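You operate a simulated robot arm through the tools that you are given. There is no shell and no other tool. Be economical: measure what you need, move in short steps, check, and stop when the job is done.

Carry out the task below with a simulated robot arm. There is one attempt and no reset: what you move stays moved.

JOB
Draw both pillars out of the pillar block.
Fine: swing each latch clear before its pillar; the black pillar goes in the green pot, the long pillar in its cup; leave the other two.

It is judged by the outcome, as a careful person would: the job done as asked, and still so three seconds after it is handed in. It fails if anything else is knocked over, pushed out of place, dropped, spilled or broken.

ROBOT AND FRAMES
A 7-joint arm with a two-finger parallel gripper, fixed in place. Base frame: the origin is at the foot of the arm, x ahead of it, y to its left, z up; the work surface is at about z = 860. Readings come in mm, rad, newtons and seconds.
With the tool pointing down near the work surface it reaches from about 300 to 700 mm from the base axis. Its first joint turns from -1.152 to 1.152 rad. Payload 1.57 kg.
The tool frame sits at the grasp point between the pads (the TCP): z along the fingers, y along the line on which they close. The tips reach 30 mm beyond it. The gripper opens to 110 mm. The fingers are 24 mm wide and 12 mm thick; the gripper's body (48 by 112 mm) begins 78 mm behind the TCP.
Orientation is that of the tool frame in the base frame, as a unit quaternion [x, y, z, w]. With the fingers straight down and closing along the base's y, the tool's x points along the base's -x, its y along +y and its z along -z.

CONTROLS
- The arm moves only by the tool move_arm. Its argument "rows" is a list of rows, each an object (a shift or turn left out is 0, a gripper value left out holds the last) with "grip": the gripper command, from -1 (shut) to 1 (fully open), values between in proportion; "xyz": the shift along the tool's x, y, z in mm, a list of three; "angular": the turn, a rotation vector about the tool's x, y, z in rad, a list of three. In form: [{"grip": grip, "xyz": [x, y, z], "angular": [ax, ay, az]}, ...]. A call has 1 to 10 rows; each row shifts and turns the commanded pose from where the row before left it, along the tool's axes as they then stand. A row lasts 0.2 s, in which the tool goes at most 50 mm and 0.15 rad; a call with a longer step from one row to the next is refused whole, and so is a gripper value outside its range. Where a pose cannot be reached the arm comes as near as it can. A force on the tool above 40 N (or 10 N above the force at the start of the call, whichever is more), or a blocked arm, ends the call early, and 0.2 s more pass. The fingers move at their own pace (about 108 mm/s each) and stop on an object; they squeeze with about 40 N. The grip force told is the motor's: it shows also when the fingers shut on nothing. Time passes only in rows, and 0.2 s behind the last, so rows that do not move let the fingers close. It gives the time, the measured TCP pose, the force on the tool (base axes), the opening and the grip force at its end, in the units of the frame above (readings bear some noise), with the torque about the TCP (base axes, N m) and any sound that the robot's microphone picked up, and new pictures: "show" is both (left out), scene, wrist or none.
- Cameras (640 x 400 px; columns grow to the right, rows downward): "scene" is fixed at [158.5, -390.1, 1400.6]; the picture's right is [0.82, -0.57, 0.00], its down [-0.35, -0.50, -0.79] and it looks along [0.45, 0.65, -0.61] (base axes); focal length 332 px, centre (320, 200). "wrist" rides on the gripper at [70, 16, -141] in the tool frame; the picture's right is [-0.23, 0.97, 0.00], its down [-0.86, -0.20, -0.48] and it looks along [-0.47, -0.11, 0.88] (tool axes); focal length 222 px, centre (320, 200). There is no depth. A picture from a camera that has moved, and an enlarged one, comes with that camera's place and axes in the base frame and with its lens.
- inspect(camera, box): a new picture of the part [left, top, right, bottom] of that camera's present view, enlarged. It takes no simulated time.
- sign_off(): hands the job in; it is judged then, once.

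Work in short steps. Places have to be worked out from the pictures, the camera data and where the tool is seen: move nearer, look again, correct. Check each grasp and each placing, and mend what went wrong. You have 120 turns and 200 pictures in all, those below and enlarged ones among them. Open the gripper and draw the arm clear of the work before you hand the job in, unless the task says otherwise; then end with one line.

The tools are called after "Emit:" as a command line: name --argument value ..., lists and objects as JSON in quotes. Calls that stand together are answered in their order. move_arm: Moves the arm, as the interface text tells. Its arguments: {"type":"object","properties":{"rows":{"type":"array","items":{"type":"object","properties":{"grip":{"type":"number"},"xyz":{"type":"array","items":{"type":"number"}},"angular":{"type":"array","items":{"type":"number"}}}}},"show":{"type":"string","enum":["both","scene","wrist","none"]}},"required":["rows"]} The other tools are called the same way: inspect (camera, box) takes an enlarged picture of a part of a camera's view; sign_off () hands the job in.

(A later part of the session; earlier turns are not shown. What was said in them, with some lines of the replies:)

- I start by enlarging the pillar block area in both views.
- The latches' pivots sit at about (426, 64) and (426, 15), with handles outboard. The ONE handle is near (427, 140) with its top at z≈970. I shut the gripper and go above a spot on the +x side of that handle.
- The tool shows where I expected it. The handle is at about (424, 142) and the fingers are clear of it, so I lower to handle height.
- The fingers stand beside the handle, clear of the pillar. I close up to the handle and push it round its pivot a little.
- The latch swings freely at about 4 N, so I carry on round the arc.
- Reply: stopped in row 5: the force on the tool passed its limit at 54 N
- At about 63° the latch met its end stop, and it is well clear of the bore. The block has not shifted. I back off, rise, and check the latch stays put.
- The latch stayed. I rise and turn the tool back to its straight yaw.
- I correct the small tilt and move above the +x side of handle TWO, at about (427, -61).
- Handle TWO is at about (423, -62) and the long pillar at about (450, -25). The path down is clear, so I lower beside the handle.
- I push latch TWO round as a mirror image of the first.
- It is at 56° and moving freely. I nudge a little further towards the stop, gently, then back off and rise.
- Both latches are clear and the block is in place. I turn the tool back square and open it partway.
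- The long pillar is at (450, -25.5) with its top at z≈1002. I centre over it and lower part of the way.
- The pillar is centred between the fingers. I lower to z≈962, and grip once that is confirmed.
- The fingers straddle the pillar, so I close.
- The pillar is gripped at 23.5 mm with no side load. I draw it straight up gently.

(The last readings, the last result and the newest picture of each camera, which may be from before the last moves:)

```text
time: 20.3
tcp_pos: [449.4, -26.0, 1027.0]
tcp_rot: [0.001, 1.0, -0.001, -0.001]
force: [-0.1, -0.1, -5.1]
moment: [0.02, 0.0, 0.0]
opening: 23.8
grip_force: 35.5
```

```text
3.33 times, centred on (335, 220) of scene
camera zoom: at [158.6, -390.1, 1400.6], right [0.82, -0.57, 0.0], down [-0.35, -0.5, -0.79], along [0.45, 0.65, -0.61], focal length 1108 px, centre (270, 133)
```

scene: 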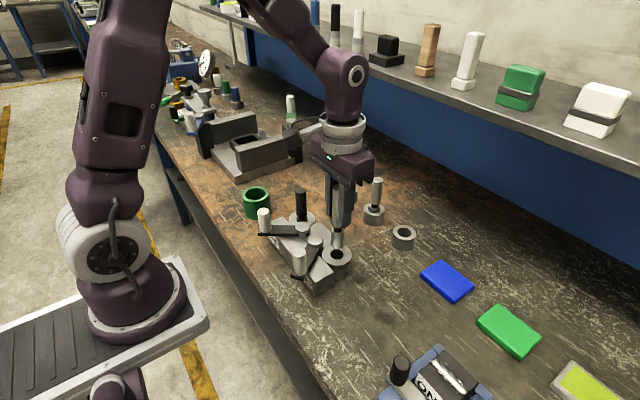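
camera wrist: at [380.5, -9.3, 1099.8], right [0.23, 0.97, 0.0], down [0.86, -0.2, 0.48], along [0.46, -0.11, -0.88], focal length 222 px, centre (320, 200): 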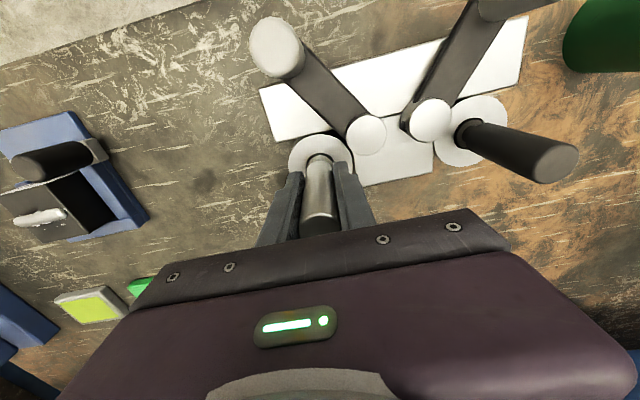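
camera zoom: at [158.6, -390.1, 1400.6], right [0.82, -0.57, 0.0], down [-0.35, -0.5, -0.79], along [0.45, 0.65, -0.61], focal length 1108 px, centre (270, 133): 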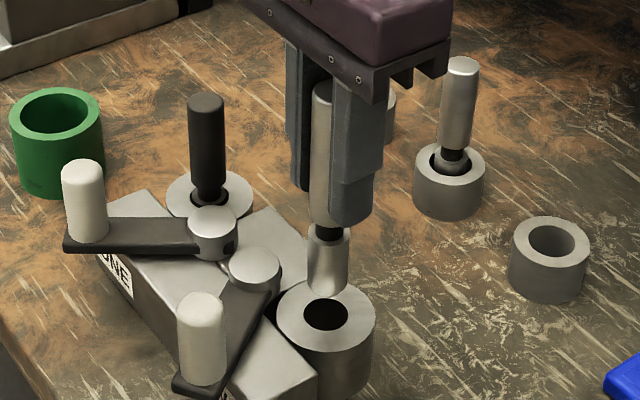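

The pillar came out cleanly, with its plug end about 106 mm below the TCP. I move it out over open bench to the right of its cup to sight the cup well.

Emit:
move_arm --rows '[{"xyz": [0, 0, -33]}, {"xyz": [-30, -19, 0]}, {"xyz": [-30, -19, 0]}, {"xyz": [-30, -19, 0]}, {"xyz": [-30, -19, 0]}, {"xyz": [-30, -18, 0]}, {}]'

Emit:
inspect --camera "wrist" --box '[280, 80, 520, 230]'

Emit:
inspect --camera "scene" --box '[330, 170, 450, 270]'

```text
time: 21.9
tcp_pos: [600.7, -119.1, 1059.9]
tcp_rot: [0.001, 1.0, -0.001, -0.001]
force: [-0.4, -0.3, -5.5]
moment: [-0.04, -0.01, -0.02]
opening: 23.4
grip_force: 35.8
camera wrist: at [530.4, -101.1, 1199.8], right [0.23, 0.97, 0.0], down [0.86, -0.2, 0.48], along [0.46, -0.11, -0.88], focal length 222 px, centre (320, 200)
```

scene: 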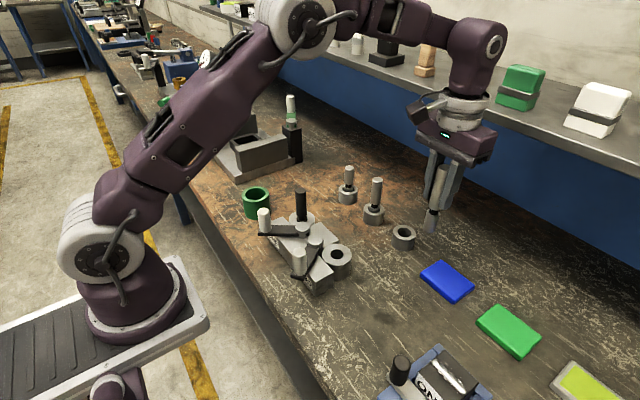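
wrist: 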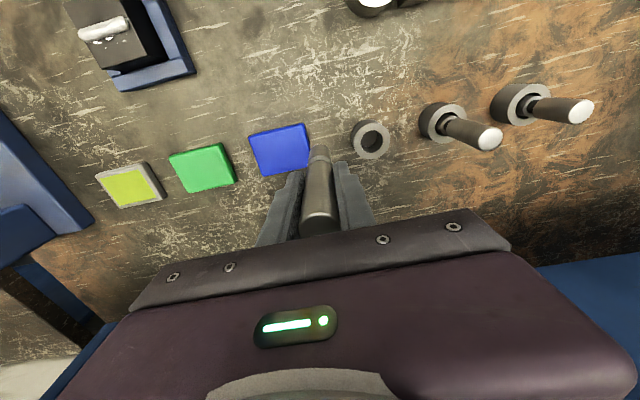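

```text
2.67 times, centred on (400, 155) of wrist
camera zoom: at [530.4, -101.1, 1199.8], right [0.23, 0.97, 0.0], down [0.86, -0.2, 0.48], along [0.46, -0.11, -0.88], focal length 592 px, centre (107, 320)
```

zoom: 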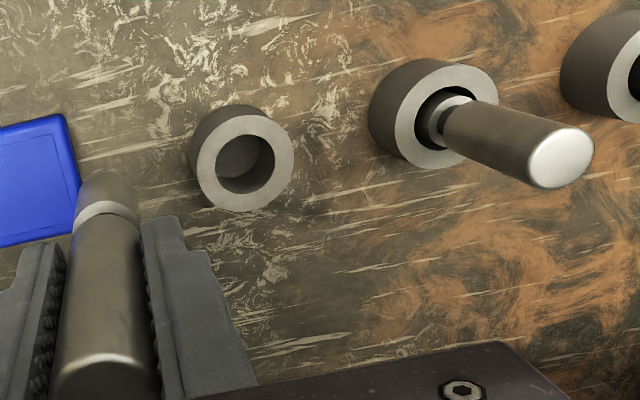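

```text
4.00 times, centred on (390, 220) of scene
camera zoom: at [158.6, -390.1, 1400.6], right [0.82, -0.57, 0.0], down [-0.35, -0.5, -0.79], along [0.45, 0.65, -0.61], focal length 1330 px, centre (40, 120)
```

zoom: 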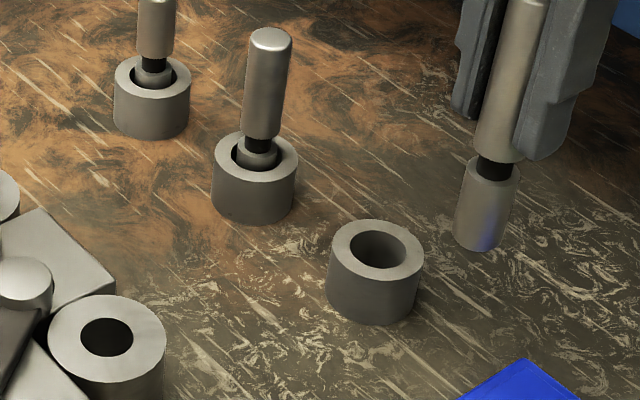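

The cup is at about (617, -51.5) with its rim at z≈898, and the cups are about 98 mm apart. I move above it and lower so the plug end hangs about 12 mm over the rim.

Emit:
move_arm --rows '[{"xyz": [-8.3, 34, 0]}, {"xyz": [-8, 33.6, 0]}, {}, {"xyz": [0, 0, 22]}, {"xyz": [0, 0, 20]}, {}]'

Emit:
inspect --camera "wrist" --box '[260, 100, 380, 200]'

Emit:
inspect --camera "scene" --box '[370, 190, 430, 260]'

```text
time: 23.3
tcp_pos: [616.6, -50.6, 1016.0]
tcp_rot: [0.001, 1.0, 0.0, -0.001]
force: [-1.4, 0.1, -4.3]
moment: [-0.05, 0.0, -0.02]
opening: 23.3
grip_force: 35.8
camera wrist: at [547.0, -32.9, 1156.3], right [0.23, 0.97, 0.0], down [0.86, -0.2, 0.48], along [0.46, -0.11, -0.88], focal length 222 px, centre (320, 200)
```

scene: 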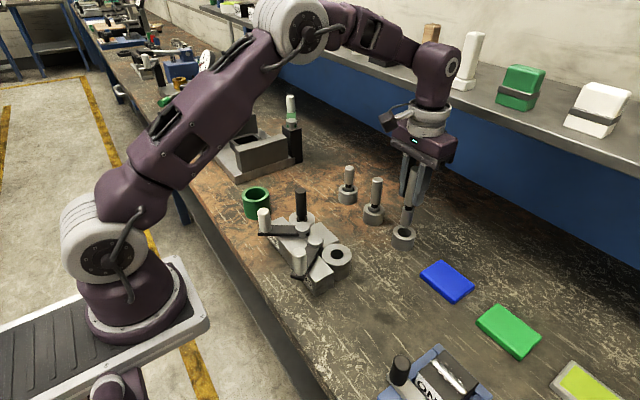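
wrist: 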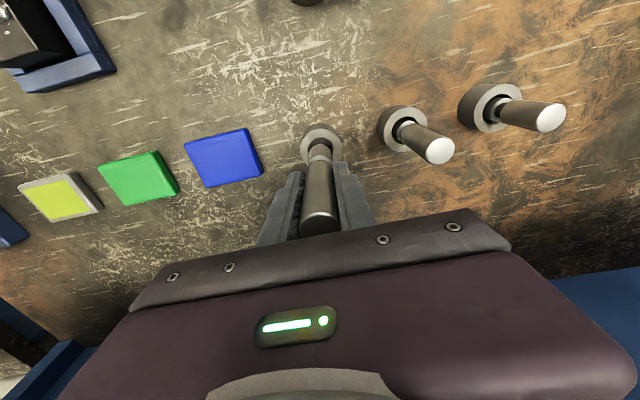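

```text
4.00 times, centred on (320, 150) of wrist
camera zoom: at [547.0, -32.9, 1156.3], right [0.23, 0.97, 0.0], down [0.86, -0.2, 0.48], along [0.46, -0.11, -0.88], focal length 888 px, centre (320, 400)
```

zoom: 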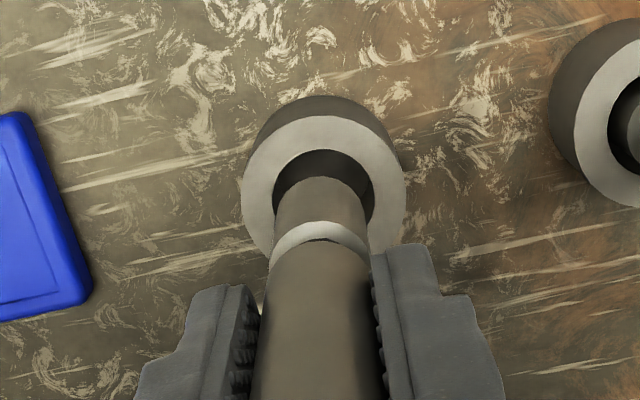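

```text
5.71 times, centred on (400, 225) of scene
camera zoom: at [158.6, -390.1, 1400.6], right [0.82, -0.57, 0.0], down [-0.35, -0.5, -0.79], along [0.45, 0.65, -0.61], focal length 1900 px, centre (-137, 57)
```

zoom: 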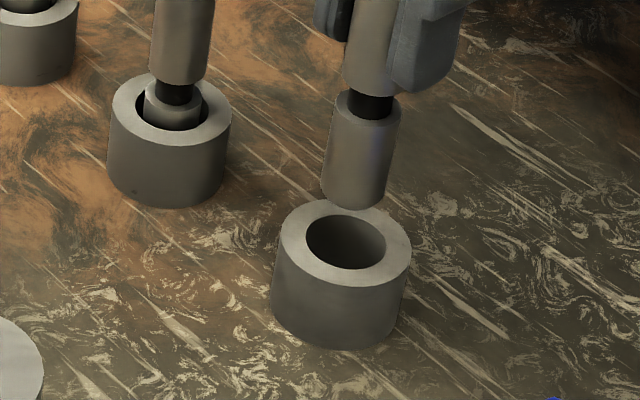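

Both views show the plug coaxial with the cup to within about 1–2 mm. I lower its tip into the mouth and watch the force.

Emit:
move_arm --rows '[{"xyz": [0, 0, 12]}, {"xyz": [0, 0, 10]}, {"xyz": [0, 0, 8]}, {}]' --show "none"

Emit:
inspect --camera "scene" --box '[370, 190, 430, 260]'

Emit:
inspect --camera "wrist" --box '[260, 100, 380, 200]'

```text
time: 24.3
tcp_pos: [616.1, -51.9, 987.3]
tcp_rot: [0.001, 1.0, -0.001, -0.001]
force: [0.2, -1.0, -4.3]
moment: [-0.02, -0.02, 0.02]
opening: 23.4
grip_force: 35.4
```

```text
5.71 times, centred on (400, 225) of scene
camera zoom: at [158.6, -390.1, 1400.6], right [0.82, -0.57, 0.0], down [-0.35, -0.5, -0.79], along [0.45, 0.65, -0.61], focal length 1900 px, centre (-137, 57)
```

zoom: 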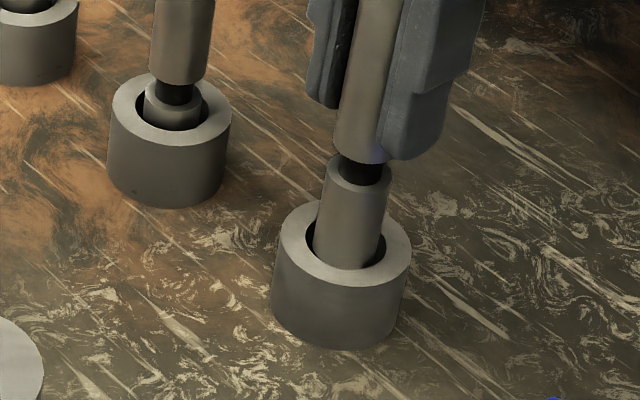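

```text
4.00 times, centred on (320, 150) of wrist
camera zoom: at [546.8, -35.0, 1126.6], right [0.23, 0.97, 0.0], down [0.86, -0.2, 0.48], along [0.46, -0.11, -0.88], focal length 888 px, centre (320, 400)
```

zoom: 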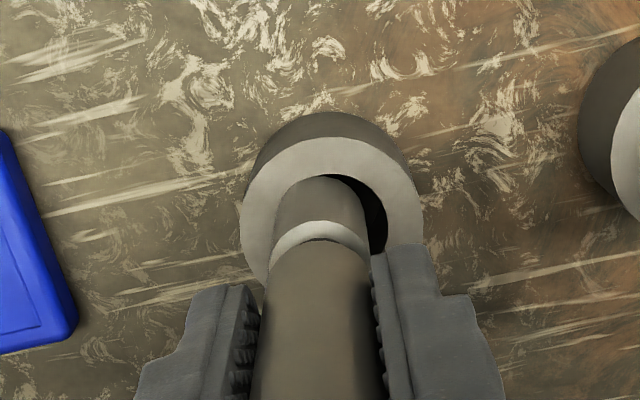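

The tip is in, but it sits on the -y side of the hole. I centre it by +2 mm in y and lower further.

Emit:
move_arm --rows '[{"xyz": [0, 2.2, 0]}, {"xyz": [0, 0, 8]}, {"xyz": [0, 0, 6]}, {}]' --show "none"

Emit:
inspect --camera "scene" --box '[370, 190, 430, 260]'

Emit:
inspect --camera "wrist" --box '[260, 100, 380, 200]'

```text
time: 25.3
tcp_pos: [617.9, -48.2, 971.8]
tcp_rot: [0.001, 1.0, 0.0, -0.001]
force: [-0.5, 0.4, -4.4]
moment: [-0.04, 0.02, 0.01]
opening: 23.7
grip_force: 35.9
```

```text
5.71 times, centred on (400, 225) of scene
camera zoom: at [158.6, -390.1, 1400.6], right [0.82, -0.57, 0.0], down [-0.35, -0.5, -0.79], along [0.45, 0.65, -0.61], focal length 1900 px, centre (-137, 57)
```

zoom: 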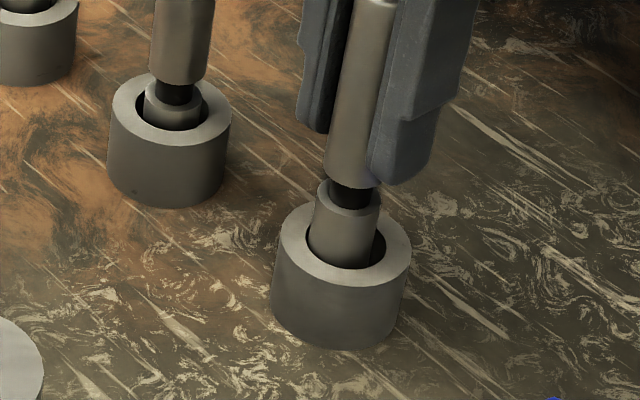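

```text
4.00 times, centred on (320, 150) of wrist
camera zoom: at [547.7, -32.1, 1112.4], right [0.23, 0.97, 0.0], down [0.86, -0.2, 0.48], along [0.46, -0.11, -0.88], focal length 888 px, centre (320, 400)
```

zoom: 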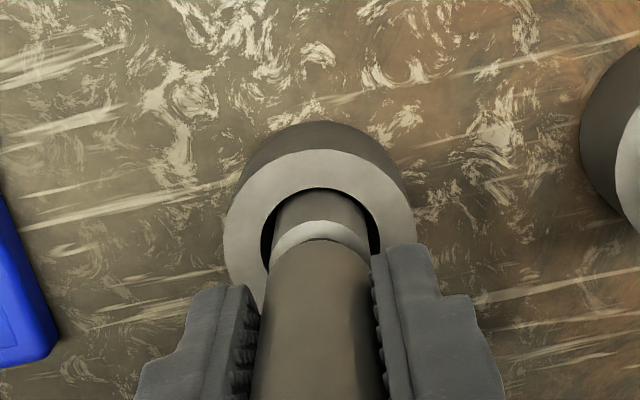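

It is centred in y but slightly to the -x side. I shift +2 mm in x and lower slowly until it rests on the cup floor.

Emit:
move_arm --rows '[{"xyz": [-2, 0, 0]}, {"xyz": [0, 0, 5]}, {"xyz": [0, 0, 3]}, {"xyz": [0, 0, 2]}, {}]' --show "none"

Emit:
inspect --camera "scene" --box '[370, 190, 430, 260]'

```text
time: 26.5
tcp_pos: [618.4, -49.6, 962.6]
tcp_rot: [0.001, 1.0, -0.001, -0.001]
force: [0.3, -0.1, -4.7]
moment: [-0.01, -0.03, -0.02]
opening: 23.6
grip_force: 36.1
```

```text
5.71 times, centred on (400, 225) of scene
camera zoom: at [158.6, -390.1, 1400.6], right [0.82, -0.57, 0.0], down [-0.35, -0.5, -0.79], along [0.45, 0.65, -0.61], focal length 1900 px, centre (-137, 57)
```

zoom: 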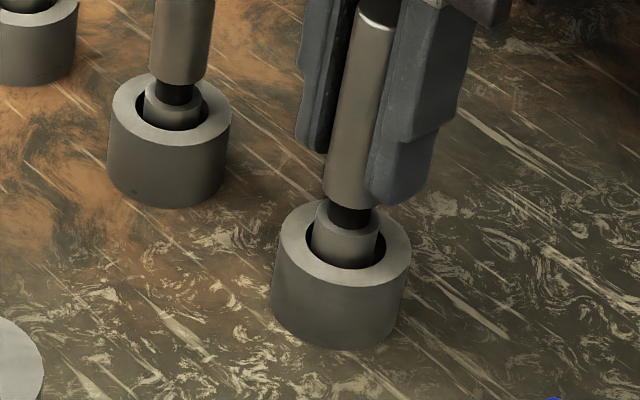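

It is centred and still hanging. Compared with the neighbour, it has about 7 mm to go.

Emit:
move_arm --rows '[{"xyz": [0, 0, 2]}, {"xyz": [0, 0, 2]}, {"xyz": [0, 0, 1]}, {}]' --show "none"

Emit:
inspect --camera "scene" --box '[370, 190, 430, 260]'

```text
time: 27.5
tcp_pos: [619.0, -49.0, 956.4]
tcp_rot: [0.001, 1.0, -0.001, -0.001]
force: [-0.1, 0.1, -4.5]
moment: [-0.02, 0.02, 0.02]
opening: 23.5
grip_force: 35.5
```

```text
5.71 times, centred on (400, 225) of scene
camera zoom: at [158.6, -390.1, 1400.6], right [0.82, -0.57, 0.0], down [-0.35, -0.5, -0.79], along [0.45, 0.65, -0.61], focal length 1900 px, centre (-137, 57)
```

zoom: 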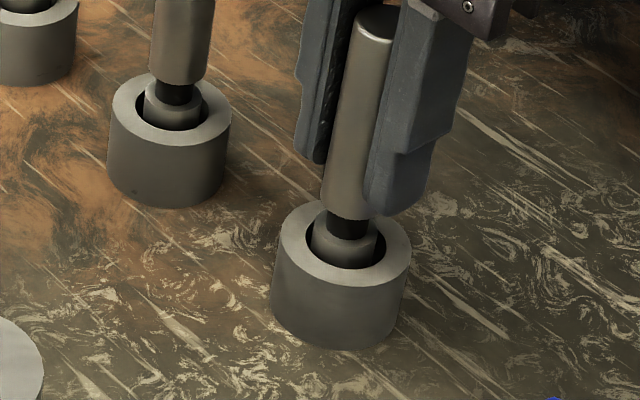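

I'm lowering in 1 mm steps to feel for the floor.

Emit:
move_arm --rows '[{"xyz": [0, 0, 1]}, {"xyz": [0, 0, 1]}, {"xyz": [0, 0, 1]}, {}]' --show "none"

Emit:
inspect --camera "scene" --box '[370, 190, 430, 260]'

```text
time: 28.5
tcp_pos: [618.5, -50.6, 954.3]
tcp_rot: [0.001, 1.0, -0.001, 0.001]
force: [-2.5, 3.8, 29.5]
moment: [0.54, 0.22, 0.0]
opening: 23.5
grip_force: 35.5
```

```text
5.71 times, centred on (400, 225) of scene
camera zoom: at [157.9, -390.0, 1400.7], right [0.82, -0.57, 0.0], down [-0.35, -0.5, -0.79], along [0.45, 0.65, -0.61], focal length 1900 px, centre (-137, 57)
```

zoom: 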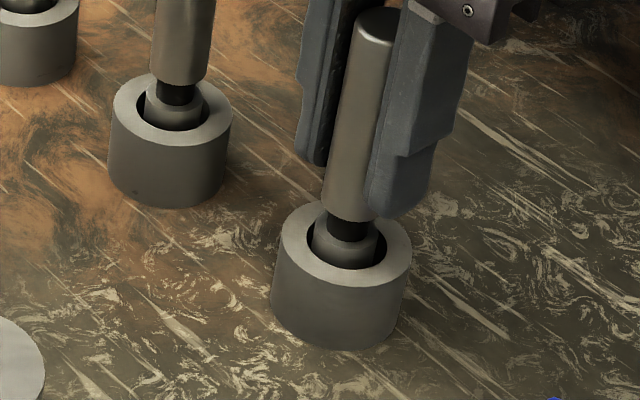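

It is on the floor, pressing at 30 N. I relieve about 1 mm and open gently.

Emit:
move_arm --rows '[{"xyz": [0, 0, -1.2]}, {}, {"grip": -0.4}, {"grip": -0.2}, {"grip": 0.0}, {}]' --show "none"

Emit:
inspect --camera "scene" --box '[370, 170, 430, 260]'

```text
time: 29.9
tcp_pos: [618.2, -49.6, 954.1]
tcp_rot: [0.002, 1.0, -0.001, -0.001]
force: [0.1, 0.7, -0.7]
moment: [0.01, 0.01, 0.05]
opening: 55.0
grip_force: 0.0
```

```text
4.44 times, centred on (400, 215) of scene
camera zoom: at [158.5, -390.1, 1400.6], right [0.82, -0.57, 0.0], down [-0.35, -0.5, -0.79], along [0.45, 0.65, -0.61], focal length 1478 px, centre (-36, 133)
```

zoom: 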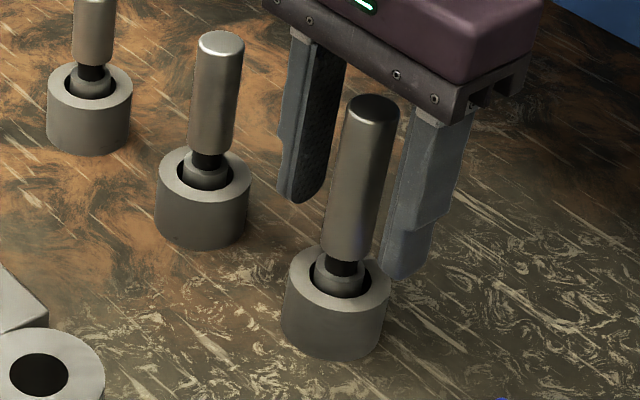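

The long pillar stands upright in its cup. I rise straight up and head for the black pillar near (451, 106).

Emit:
move_arm --rows '[{"xyz": [0, 0, -30]}, {"xyz": [0, 0, -45]}, {"xyz": [0, 0, -40]}, {"xyz": [33.6, 31, 0]}, {"xyz": [33.4, 31, 0]}, {"xyz": [33.4, 31, 0]}, {"xyz": [33.4, 31, 0]}, {"xyz": [33.4, 31, 0]}, {}]'

Emit:
inspect --camera "wrist" --box '[240, 80, 400, 220]'

Emit:
inspect --camera "scene" --box '[230, 150, 430, 290]'

```text
time: 31.9
tcp_pos: [450.2, 105.2, 1071.1]
tcp_rot: [0.001, 1.0, -0.001, -0.001]
force: [-0.1, 0.5, 0.1]
moment: [0.01, 0.02, -0.01]
opening: 55.3
grip_force: 0.1
camera wrist: at [381.4, 122.7, 1210.9], right [0.23, 0.97, 0.0], down [0.86, -0.2, 0.48], along [0.46, -0.11, -0.88], focal length 222 px, centre (320, 200)
```

scene: 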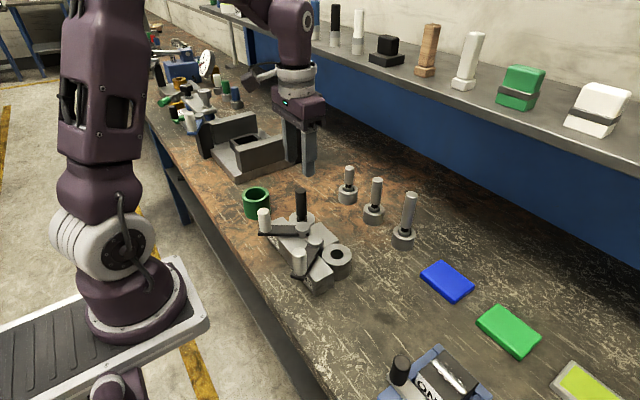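
wrist: 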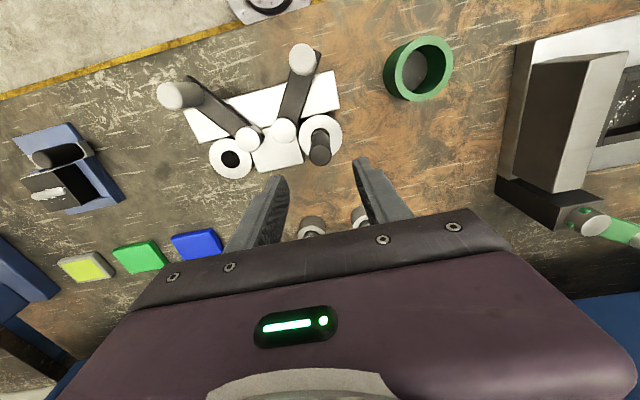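

```text
2.86 times, centred on (320, 150) of wrist
camera zoom: at [381.4, 122.7, 1210.9], right [0.23, 0.97, 0.0], down [0.86, -0.2, 0.48], along [0.46, -0.11, -0.88], focal length 635 px, centre (320, 343)
```

zoom: 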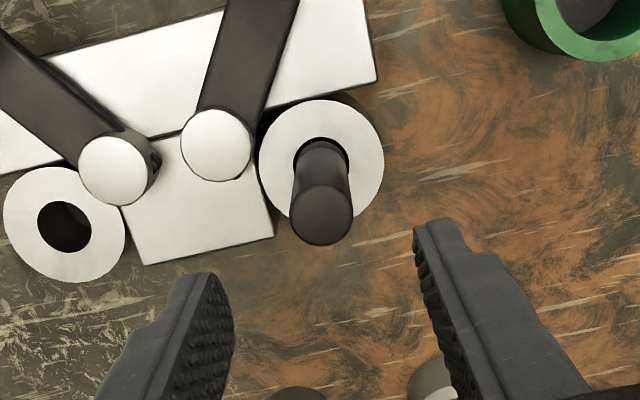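

```text
2.86 times, centred on (330, 220) of scene
camera zoom: at [158.5, -390.1, 1400.6], right [0.82, -0.57, 0.0], down [-0.35, -0.5, -0.79], along [0.45, 0.65, -0.61], focal length 950 px, centre (291, 143)
```

zoom: 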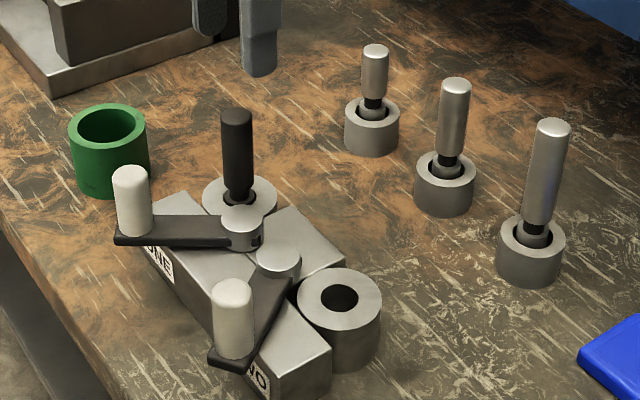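

The black pillar is at (450, 106.5). I narrow the opening slightly, to clear the pivot knob, and lower to z≈960.

Emit:
move_arm --rows '[{"grip": -0.18, "xyz": [0, 1.2, 0]}, {"xyz": [0, 0, 40]}, {"xyz": [0, 0, 0]}, {"xyz": [0, 0, 40]}, {"xyz": [0, 0, 31]}, {}]'

Emit:
inspect --camera "scene" --box '[260, 150, 350, 250]'

```text
time: 33.3
tcp_pos: [448.2, 109.6, 959.3]
tcp_rot: [0.001, 1.0, -0.001, -0.001]
force: [-0.4, -0.6, 1.1]
moment: [0.01, 0.02, 0.01]
opening: 44.9
grip_force: 0.0
camera wrist: at [379.5, 125.4, 1099.2], right [0.23, 0.97, 0.0], down [0.86, -0.2, 0.48], along [0.46, -0.11, -0.88], focal length 222 px, centre (320, 200)
```

scene: 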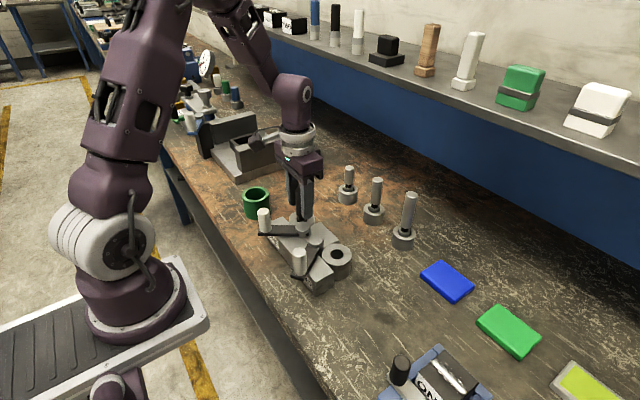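
wrist: 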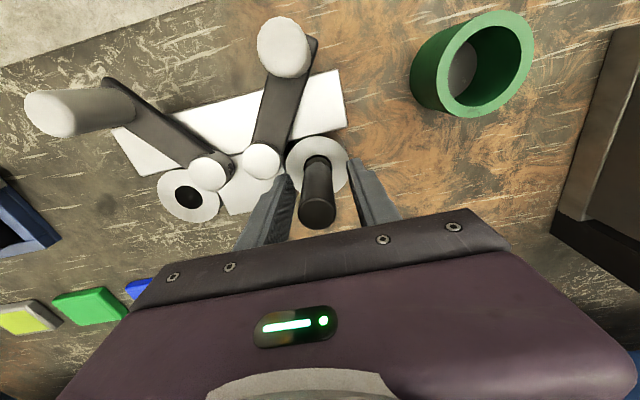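

```text
4.00 times, centred on (305, 200) of scene
camera zoom: at [158.5, -390.1, 1400.6], right [0.82, -0.57, 0.0], down [-0.35, -0.5, -0.79], along [0.45, 0.65, -0.61], focal length 1330 px, centre (380, 200)
```

zoom: 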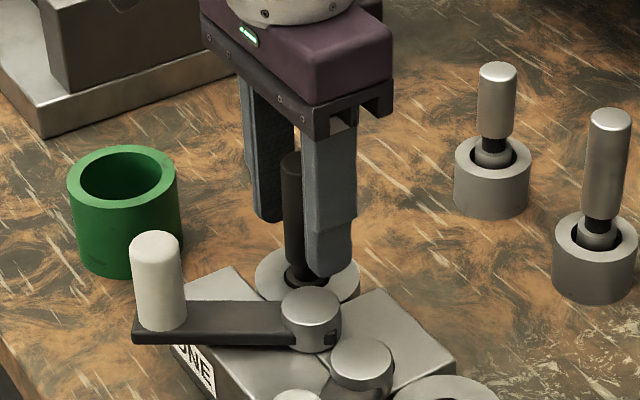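

The pillar sits centred between the fingers. I close, then check the side force.

Emit:
move_arm --rows '[{"grip": -1}, {}, {}]' --show "none"

Emit:
move_arm --rows '[{"xyz": [0, 0, -8]}, {"xyz": [0, 0, -12]}, {"xyz": [0, 0, -20]}, {"xyz": [0, 0, -30]}, {"xyz": [0, 0, -30]}, {}]'

Emit:
inspect --camera "scene" --box '[230, 130, 350, 260]'

Emit:
inspect --camera "wrist" --box '[250, 20, 470, 180]'

```text
time: 34.1
tcp_pos: [450.0, 108.8, 960.1]
tcp_rot: [0.001, 1.0, -0.002, 0.0]
force: [0.6, -7.6, 0.5]
moment: [-0.42, -0.11, -0.04]
opening: 23.4
grip_force: 35.6
```

```text
time: 35.5
tcp_pos: [452.9, 107.5, 1060.3]
tcp_rot: [0.001, 1.0, -0.001, -0.001]
force: [-0.8, 0.0, -4.2]
moment: [0.03, -0.02, 0.02]
opening: 23.4
grip_force: 36.0
camera wrist: at [383.2, 124.5, 1199.7], right [0.23, 0.97, 0.0], down [0.86, -0.2, 0.48], along [0.46, -0.11, -0.88], focal length 222 px, centre (320, 200)
```

scene: 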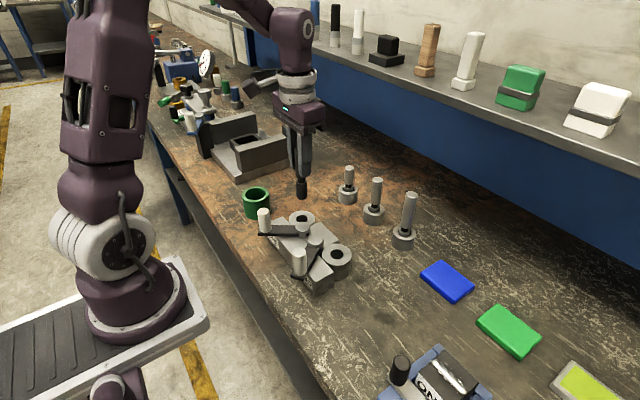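
wrist: 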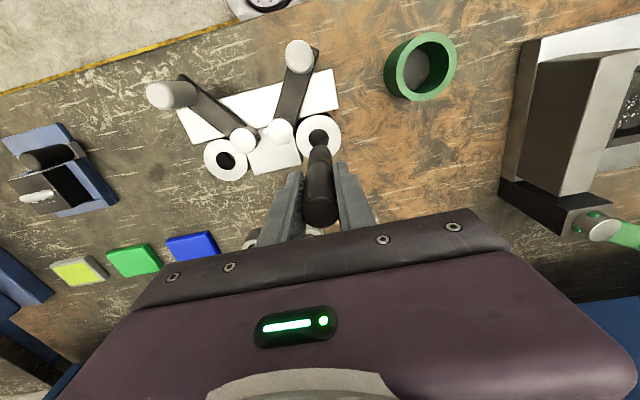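

```text
3.08 times, centred on (290, 195) of scene
camera zoom: at [158.6, -390.1, 1400.6], right [0.82, -0.57, 0.0], down [-0.35, -0.5, -0.79], along [0.45, 0.65, -0.61], focal length 1023 px, centre (412, 215)
```

zoom: 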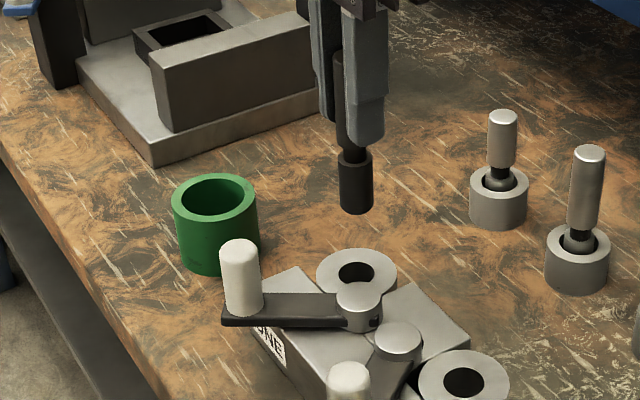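

```text
2.50 times, centred on (360, 100) of wrist
camera zoom: at [383.2, 124.5, 1199.7], right [0.23, 0.97, 0.0], down [0.86, -0.2, 0.48], along [0.46, -0.11, -0.88], focal length 555 px, centre (220, 450)
```

zoom: 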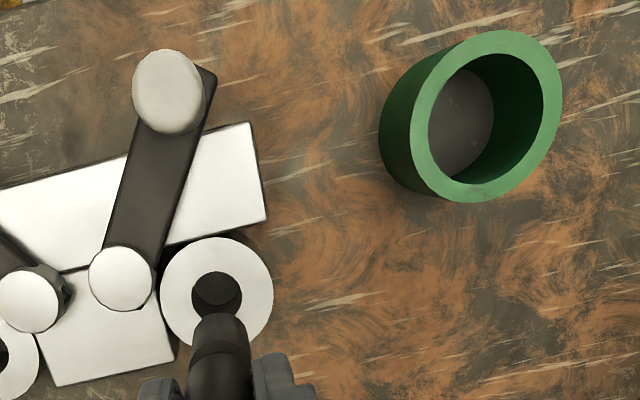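

The black pillar is out. The pot's centre is at about (400, 241), rim z≈912, inner diameter about 50 mm. I carry the pillar over it.

Emit:
move_arm --rows '[{"xyz": [13.2, 33.4, -5]}, {"xyz": [13.2, 33.4, -5]}, {"xyz": [13.2, 33.4, 0]}, {"xyz": [13.3, 33.3, 0]}, {}, {"xyz": [0, 0, 20]}, {"xyz": [0, 0, 20]}, {}]'

Emit:
inspect --camera "scene" --box '[220, 150, 300, 230]'

Emit:
inspect --camera "wrist" --box '[260, 90, 380, 200]'

```text
time: 37.3
tcp_pos: [398.9, 240.6, 1029.9]
tcp_rot: [0.001, 1.0, -0.001, -0.001]
force: [0.0, 0.2, -4.4]
moment: [-0.02, 0.0, 0.01]
opening: 23.3
grip_force: 35.4
camera wrist: at [329.9, 258.0, 1169.6], right [0.23, 0.97, 0.0], down [0.86, -0.2, 0.48], along [0.46, -0.11, -0.88], focal length 222 px, centre (320, 200)
```

scene: 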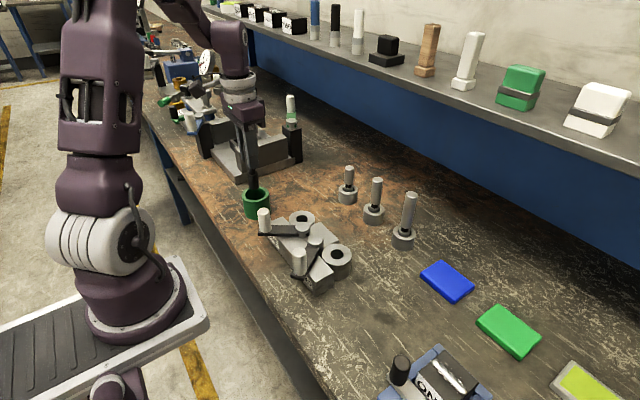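
wrist: 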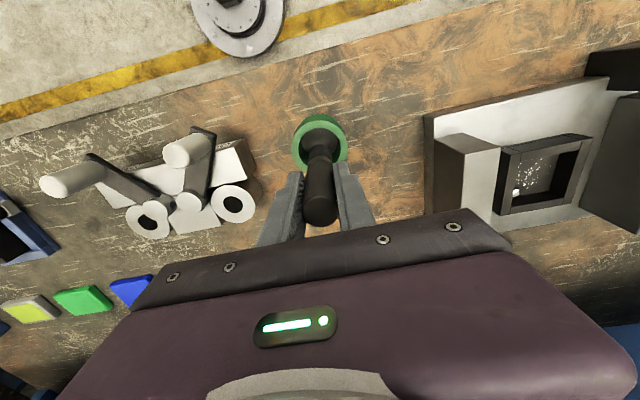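

```text
5.00 times, centred on (260, 190) of scene
camera zoom: at [158.6, -390.1, 1400.6], right [0.82, -0.57, 0.0], down [-0.35, -0.5, -0.79], along [0.45, 0.65, -0.61], focal length 1662 px, centre (620, 250)
```

zoom: 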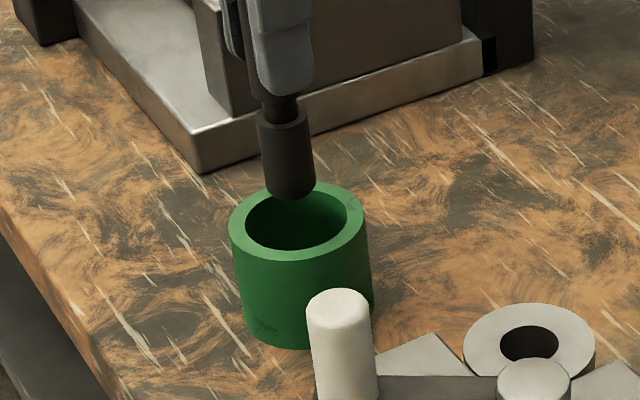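

```text
3.64 times, centred on (320, 145) of wrist
camera zoom: at [329.9, 258.0, 1169.6], right [0.23, 0.97, 0.0], down [0.86, -0.2, 0.48], along [0.46, -0.11, -0.88], focal length 808 px, centre (320, 400)
```

zoom: 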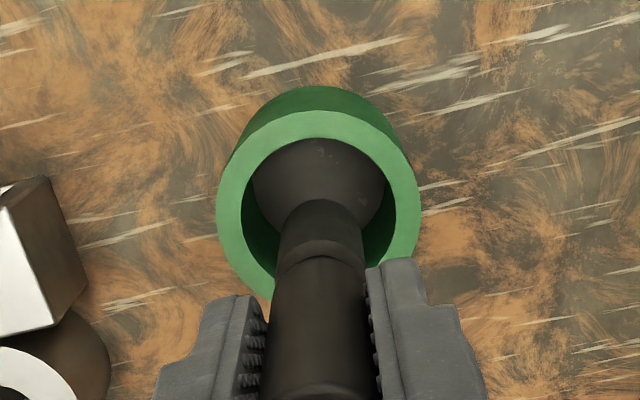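

The pillar is centred over the pot. I lower it in, slowing near the floor.

Emit:
move_arm --rows '[{"xyz": [0, 0, 15]}, {"xyz": [0, 0, 15]}, {"xyz": [0, 0, 15]}, {"xyz": [0, 0, 10]}, {"xyz": [0, 0, 5]}, {}]' --show "none"

Emit:
inspect --camera "scene" --box '[220, 150, 300, 230]'

Emit:
inspect --camera "wrist" --box '[260, 90, 380, 200]'

```text
time: 38.7
tcp_pos: [399.7, 240.1, 968.7]
tcp_rot: [0.001, 1.0, 0.0, -0.001]
force: [0.3, 0.2, -3.8]
moment: [0.03, 0.02, -0.02]
opening: 23.0
grip_force: 35.5
```

```text
5.00 times, centred on (260, 190) of scene
camera zoom: at [158.6, -390.1, 1400.6], right [0.82, -0.57, 0.0], down [-0.35, -0.5, -0.79], along [0.45, 0.65, -0.61], focal length 1662 px, centre (620, 250)
```

zoom: 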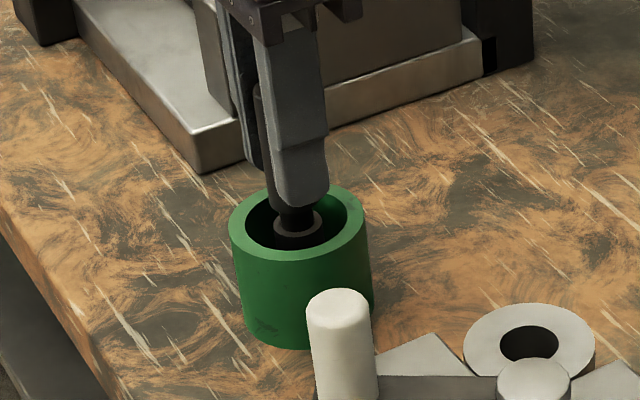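

```text
3.64 times, centred on (320, 145) of wrist
camera zoom: at [329.9, 257.3, 1108.5], right [0.23, 0.97, 0.0], down [0.86, -0.2, 0.48], along [0.46, -0.11, -0.88], focal length 808 px, centre (320, 400)
```

zoom: 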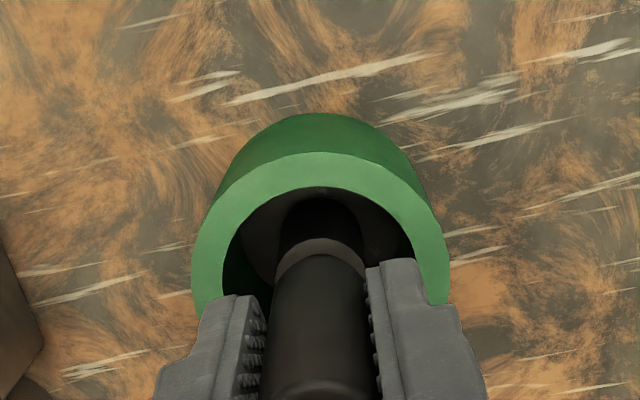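

It is inside and centred. I feel down for the floor in small steps.

Emit:
move_arm --rows '[{"xyz": [0, 0, 4]}, {"xyz": [0, 0, 2]}, {"xyz": [0, 0, 2]}, {}]' --show "none"

```text
time: 39.7
tcp_pos: [400.5, 241.2, 961.3]
tcp_rot: [0.0, 1.0, 0.0, 0.0]
force: [-2.0, -6.0, 29.6]
moment: [-0.64, -0.2, -0.02]
opening: 23.5
grip_force: 35.7
```

Floor contact, at 30 N. I relieve about 1.2 mm and open gently.

Emit:
move_arm --rows '[{"xyz": [0, 0, -1.2]}, {}, {"grip": -0.45}, {"grip": -0.3}, {"grip": -0.1}, {}]' --show "none"

Emit:
inspect --camera "scene" --box '[220, 150, 300, 230]'

```text
time: 41.1
tcp_pos: [400.0, 240.4, 961.6]
tcp_rot: [0.0, 1.0, -0.001, -0.002]
force: [-0.7, -0.3, 0.0]
moment: [0.0, 0.02, 0.02]
opening: 49.4
grip_force: 0.0
```

```text
5.00 times, centred on (260, 190) of scene
camera zoom: at [158.5, -390.1, 1400.6], right [0.82, -0.57, 0.0], down [-0.35, -0.5, -0.79], along [0.45, 0.65, -0.61], focal length 1662 px, centre (620, 250)
```

zoom: 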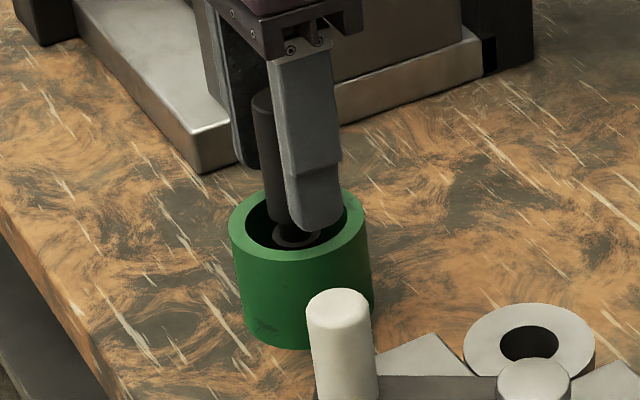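

It is released and standing. I rise straight up and draw clear, then check everything.

Emit:
move_arm --rows '[{"xyz": [0, 0, -25]}, {"xyz": [0, 0, -40]}, {"xyz": [0, 0, -45]}, {"xyz": [0, 0, -45]}, {"xyz": [0, 0, -30], "grip": 1}, {"xyz": [0, -40, 0]}, {"xyz": [0, -40, 0]}, {}]'

Emit:
inspect --camera "scene" --box '[230, 150, 430, 300]'

```text
time: 42.9
tcp_pos: [401.1, 159.0, 1147.4]
tcp_rot: [0.002, 1.0, -0.001, -0.001]
force: [0.3, -0.2, -0.2]
moment: [-0.01, 0.0, -0.03]
opening: 110.3
grip_force: 0.0
camera wrist: at [330.5, 175.5, 1287.9], right [0.23, 0.97, 0.0], down [0.86, -0.2, 0.48], along [0.46, -0.11, -0.88], focal length 222 px, centre (320, 200)
```

scene: 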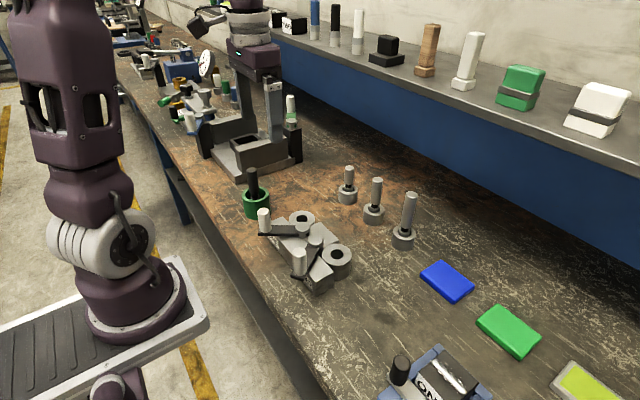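
wrist: 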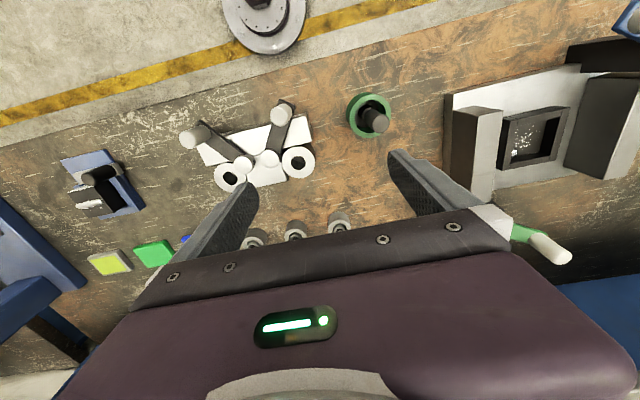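

```text
2.67 times, centred on (330, 225) of scene
camera zoom: at [158.5, -390.1, 1400.6], right [0.82, -0.57, 0.0], down [-0.35, -0.5, -0.79], along [0.45, 0.65, -0.61], focal length 887 px, centre (293, 133)
```

zoom: 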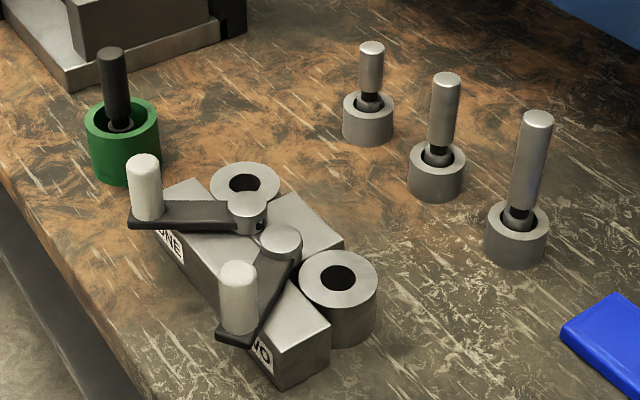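

Both pillars stand where they were asked to go, the other two are untouched, and the arm is clear with the gripper open. I hand the job in.

Emit:
sign_off

```text
The job is handed in.
```

Both latches are swung clear, the black pillar stands in the green pot, the long pillar stands in its cup, and the other two pillars were left untouched.
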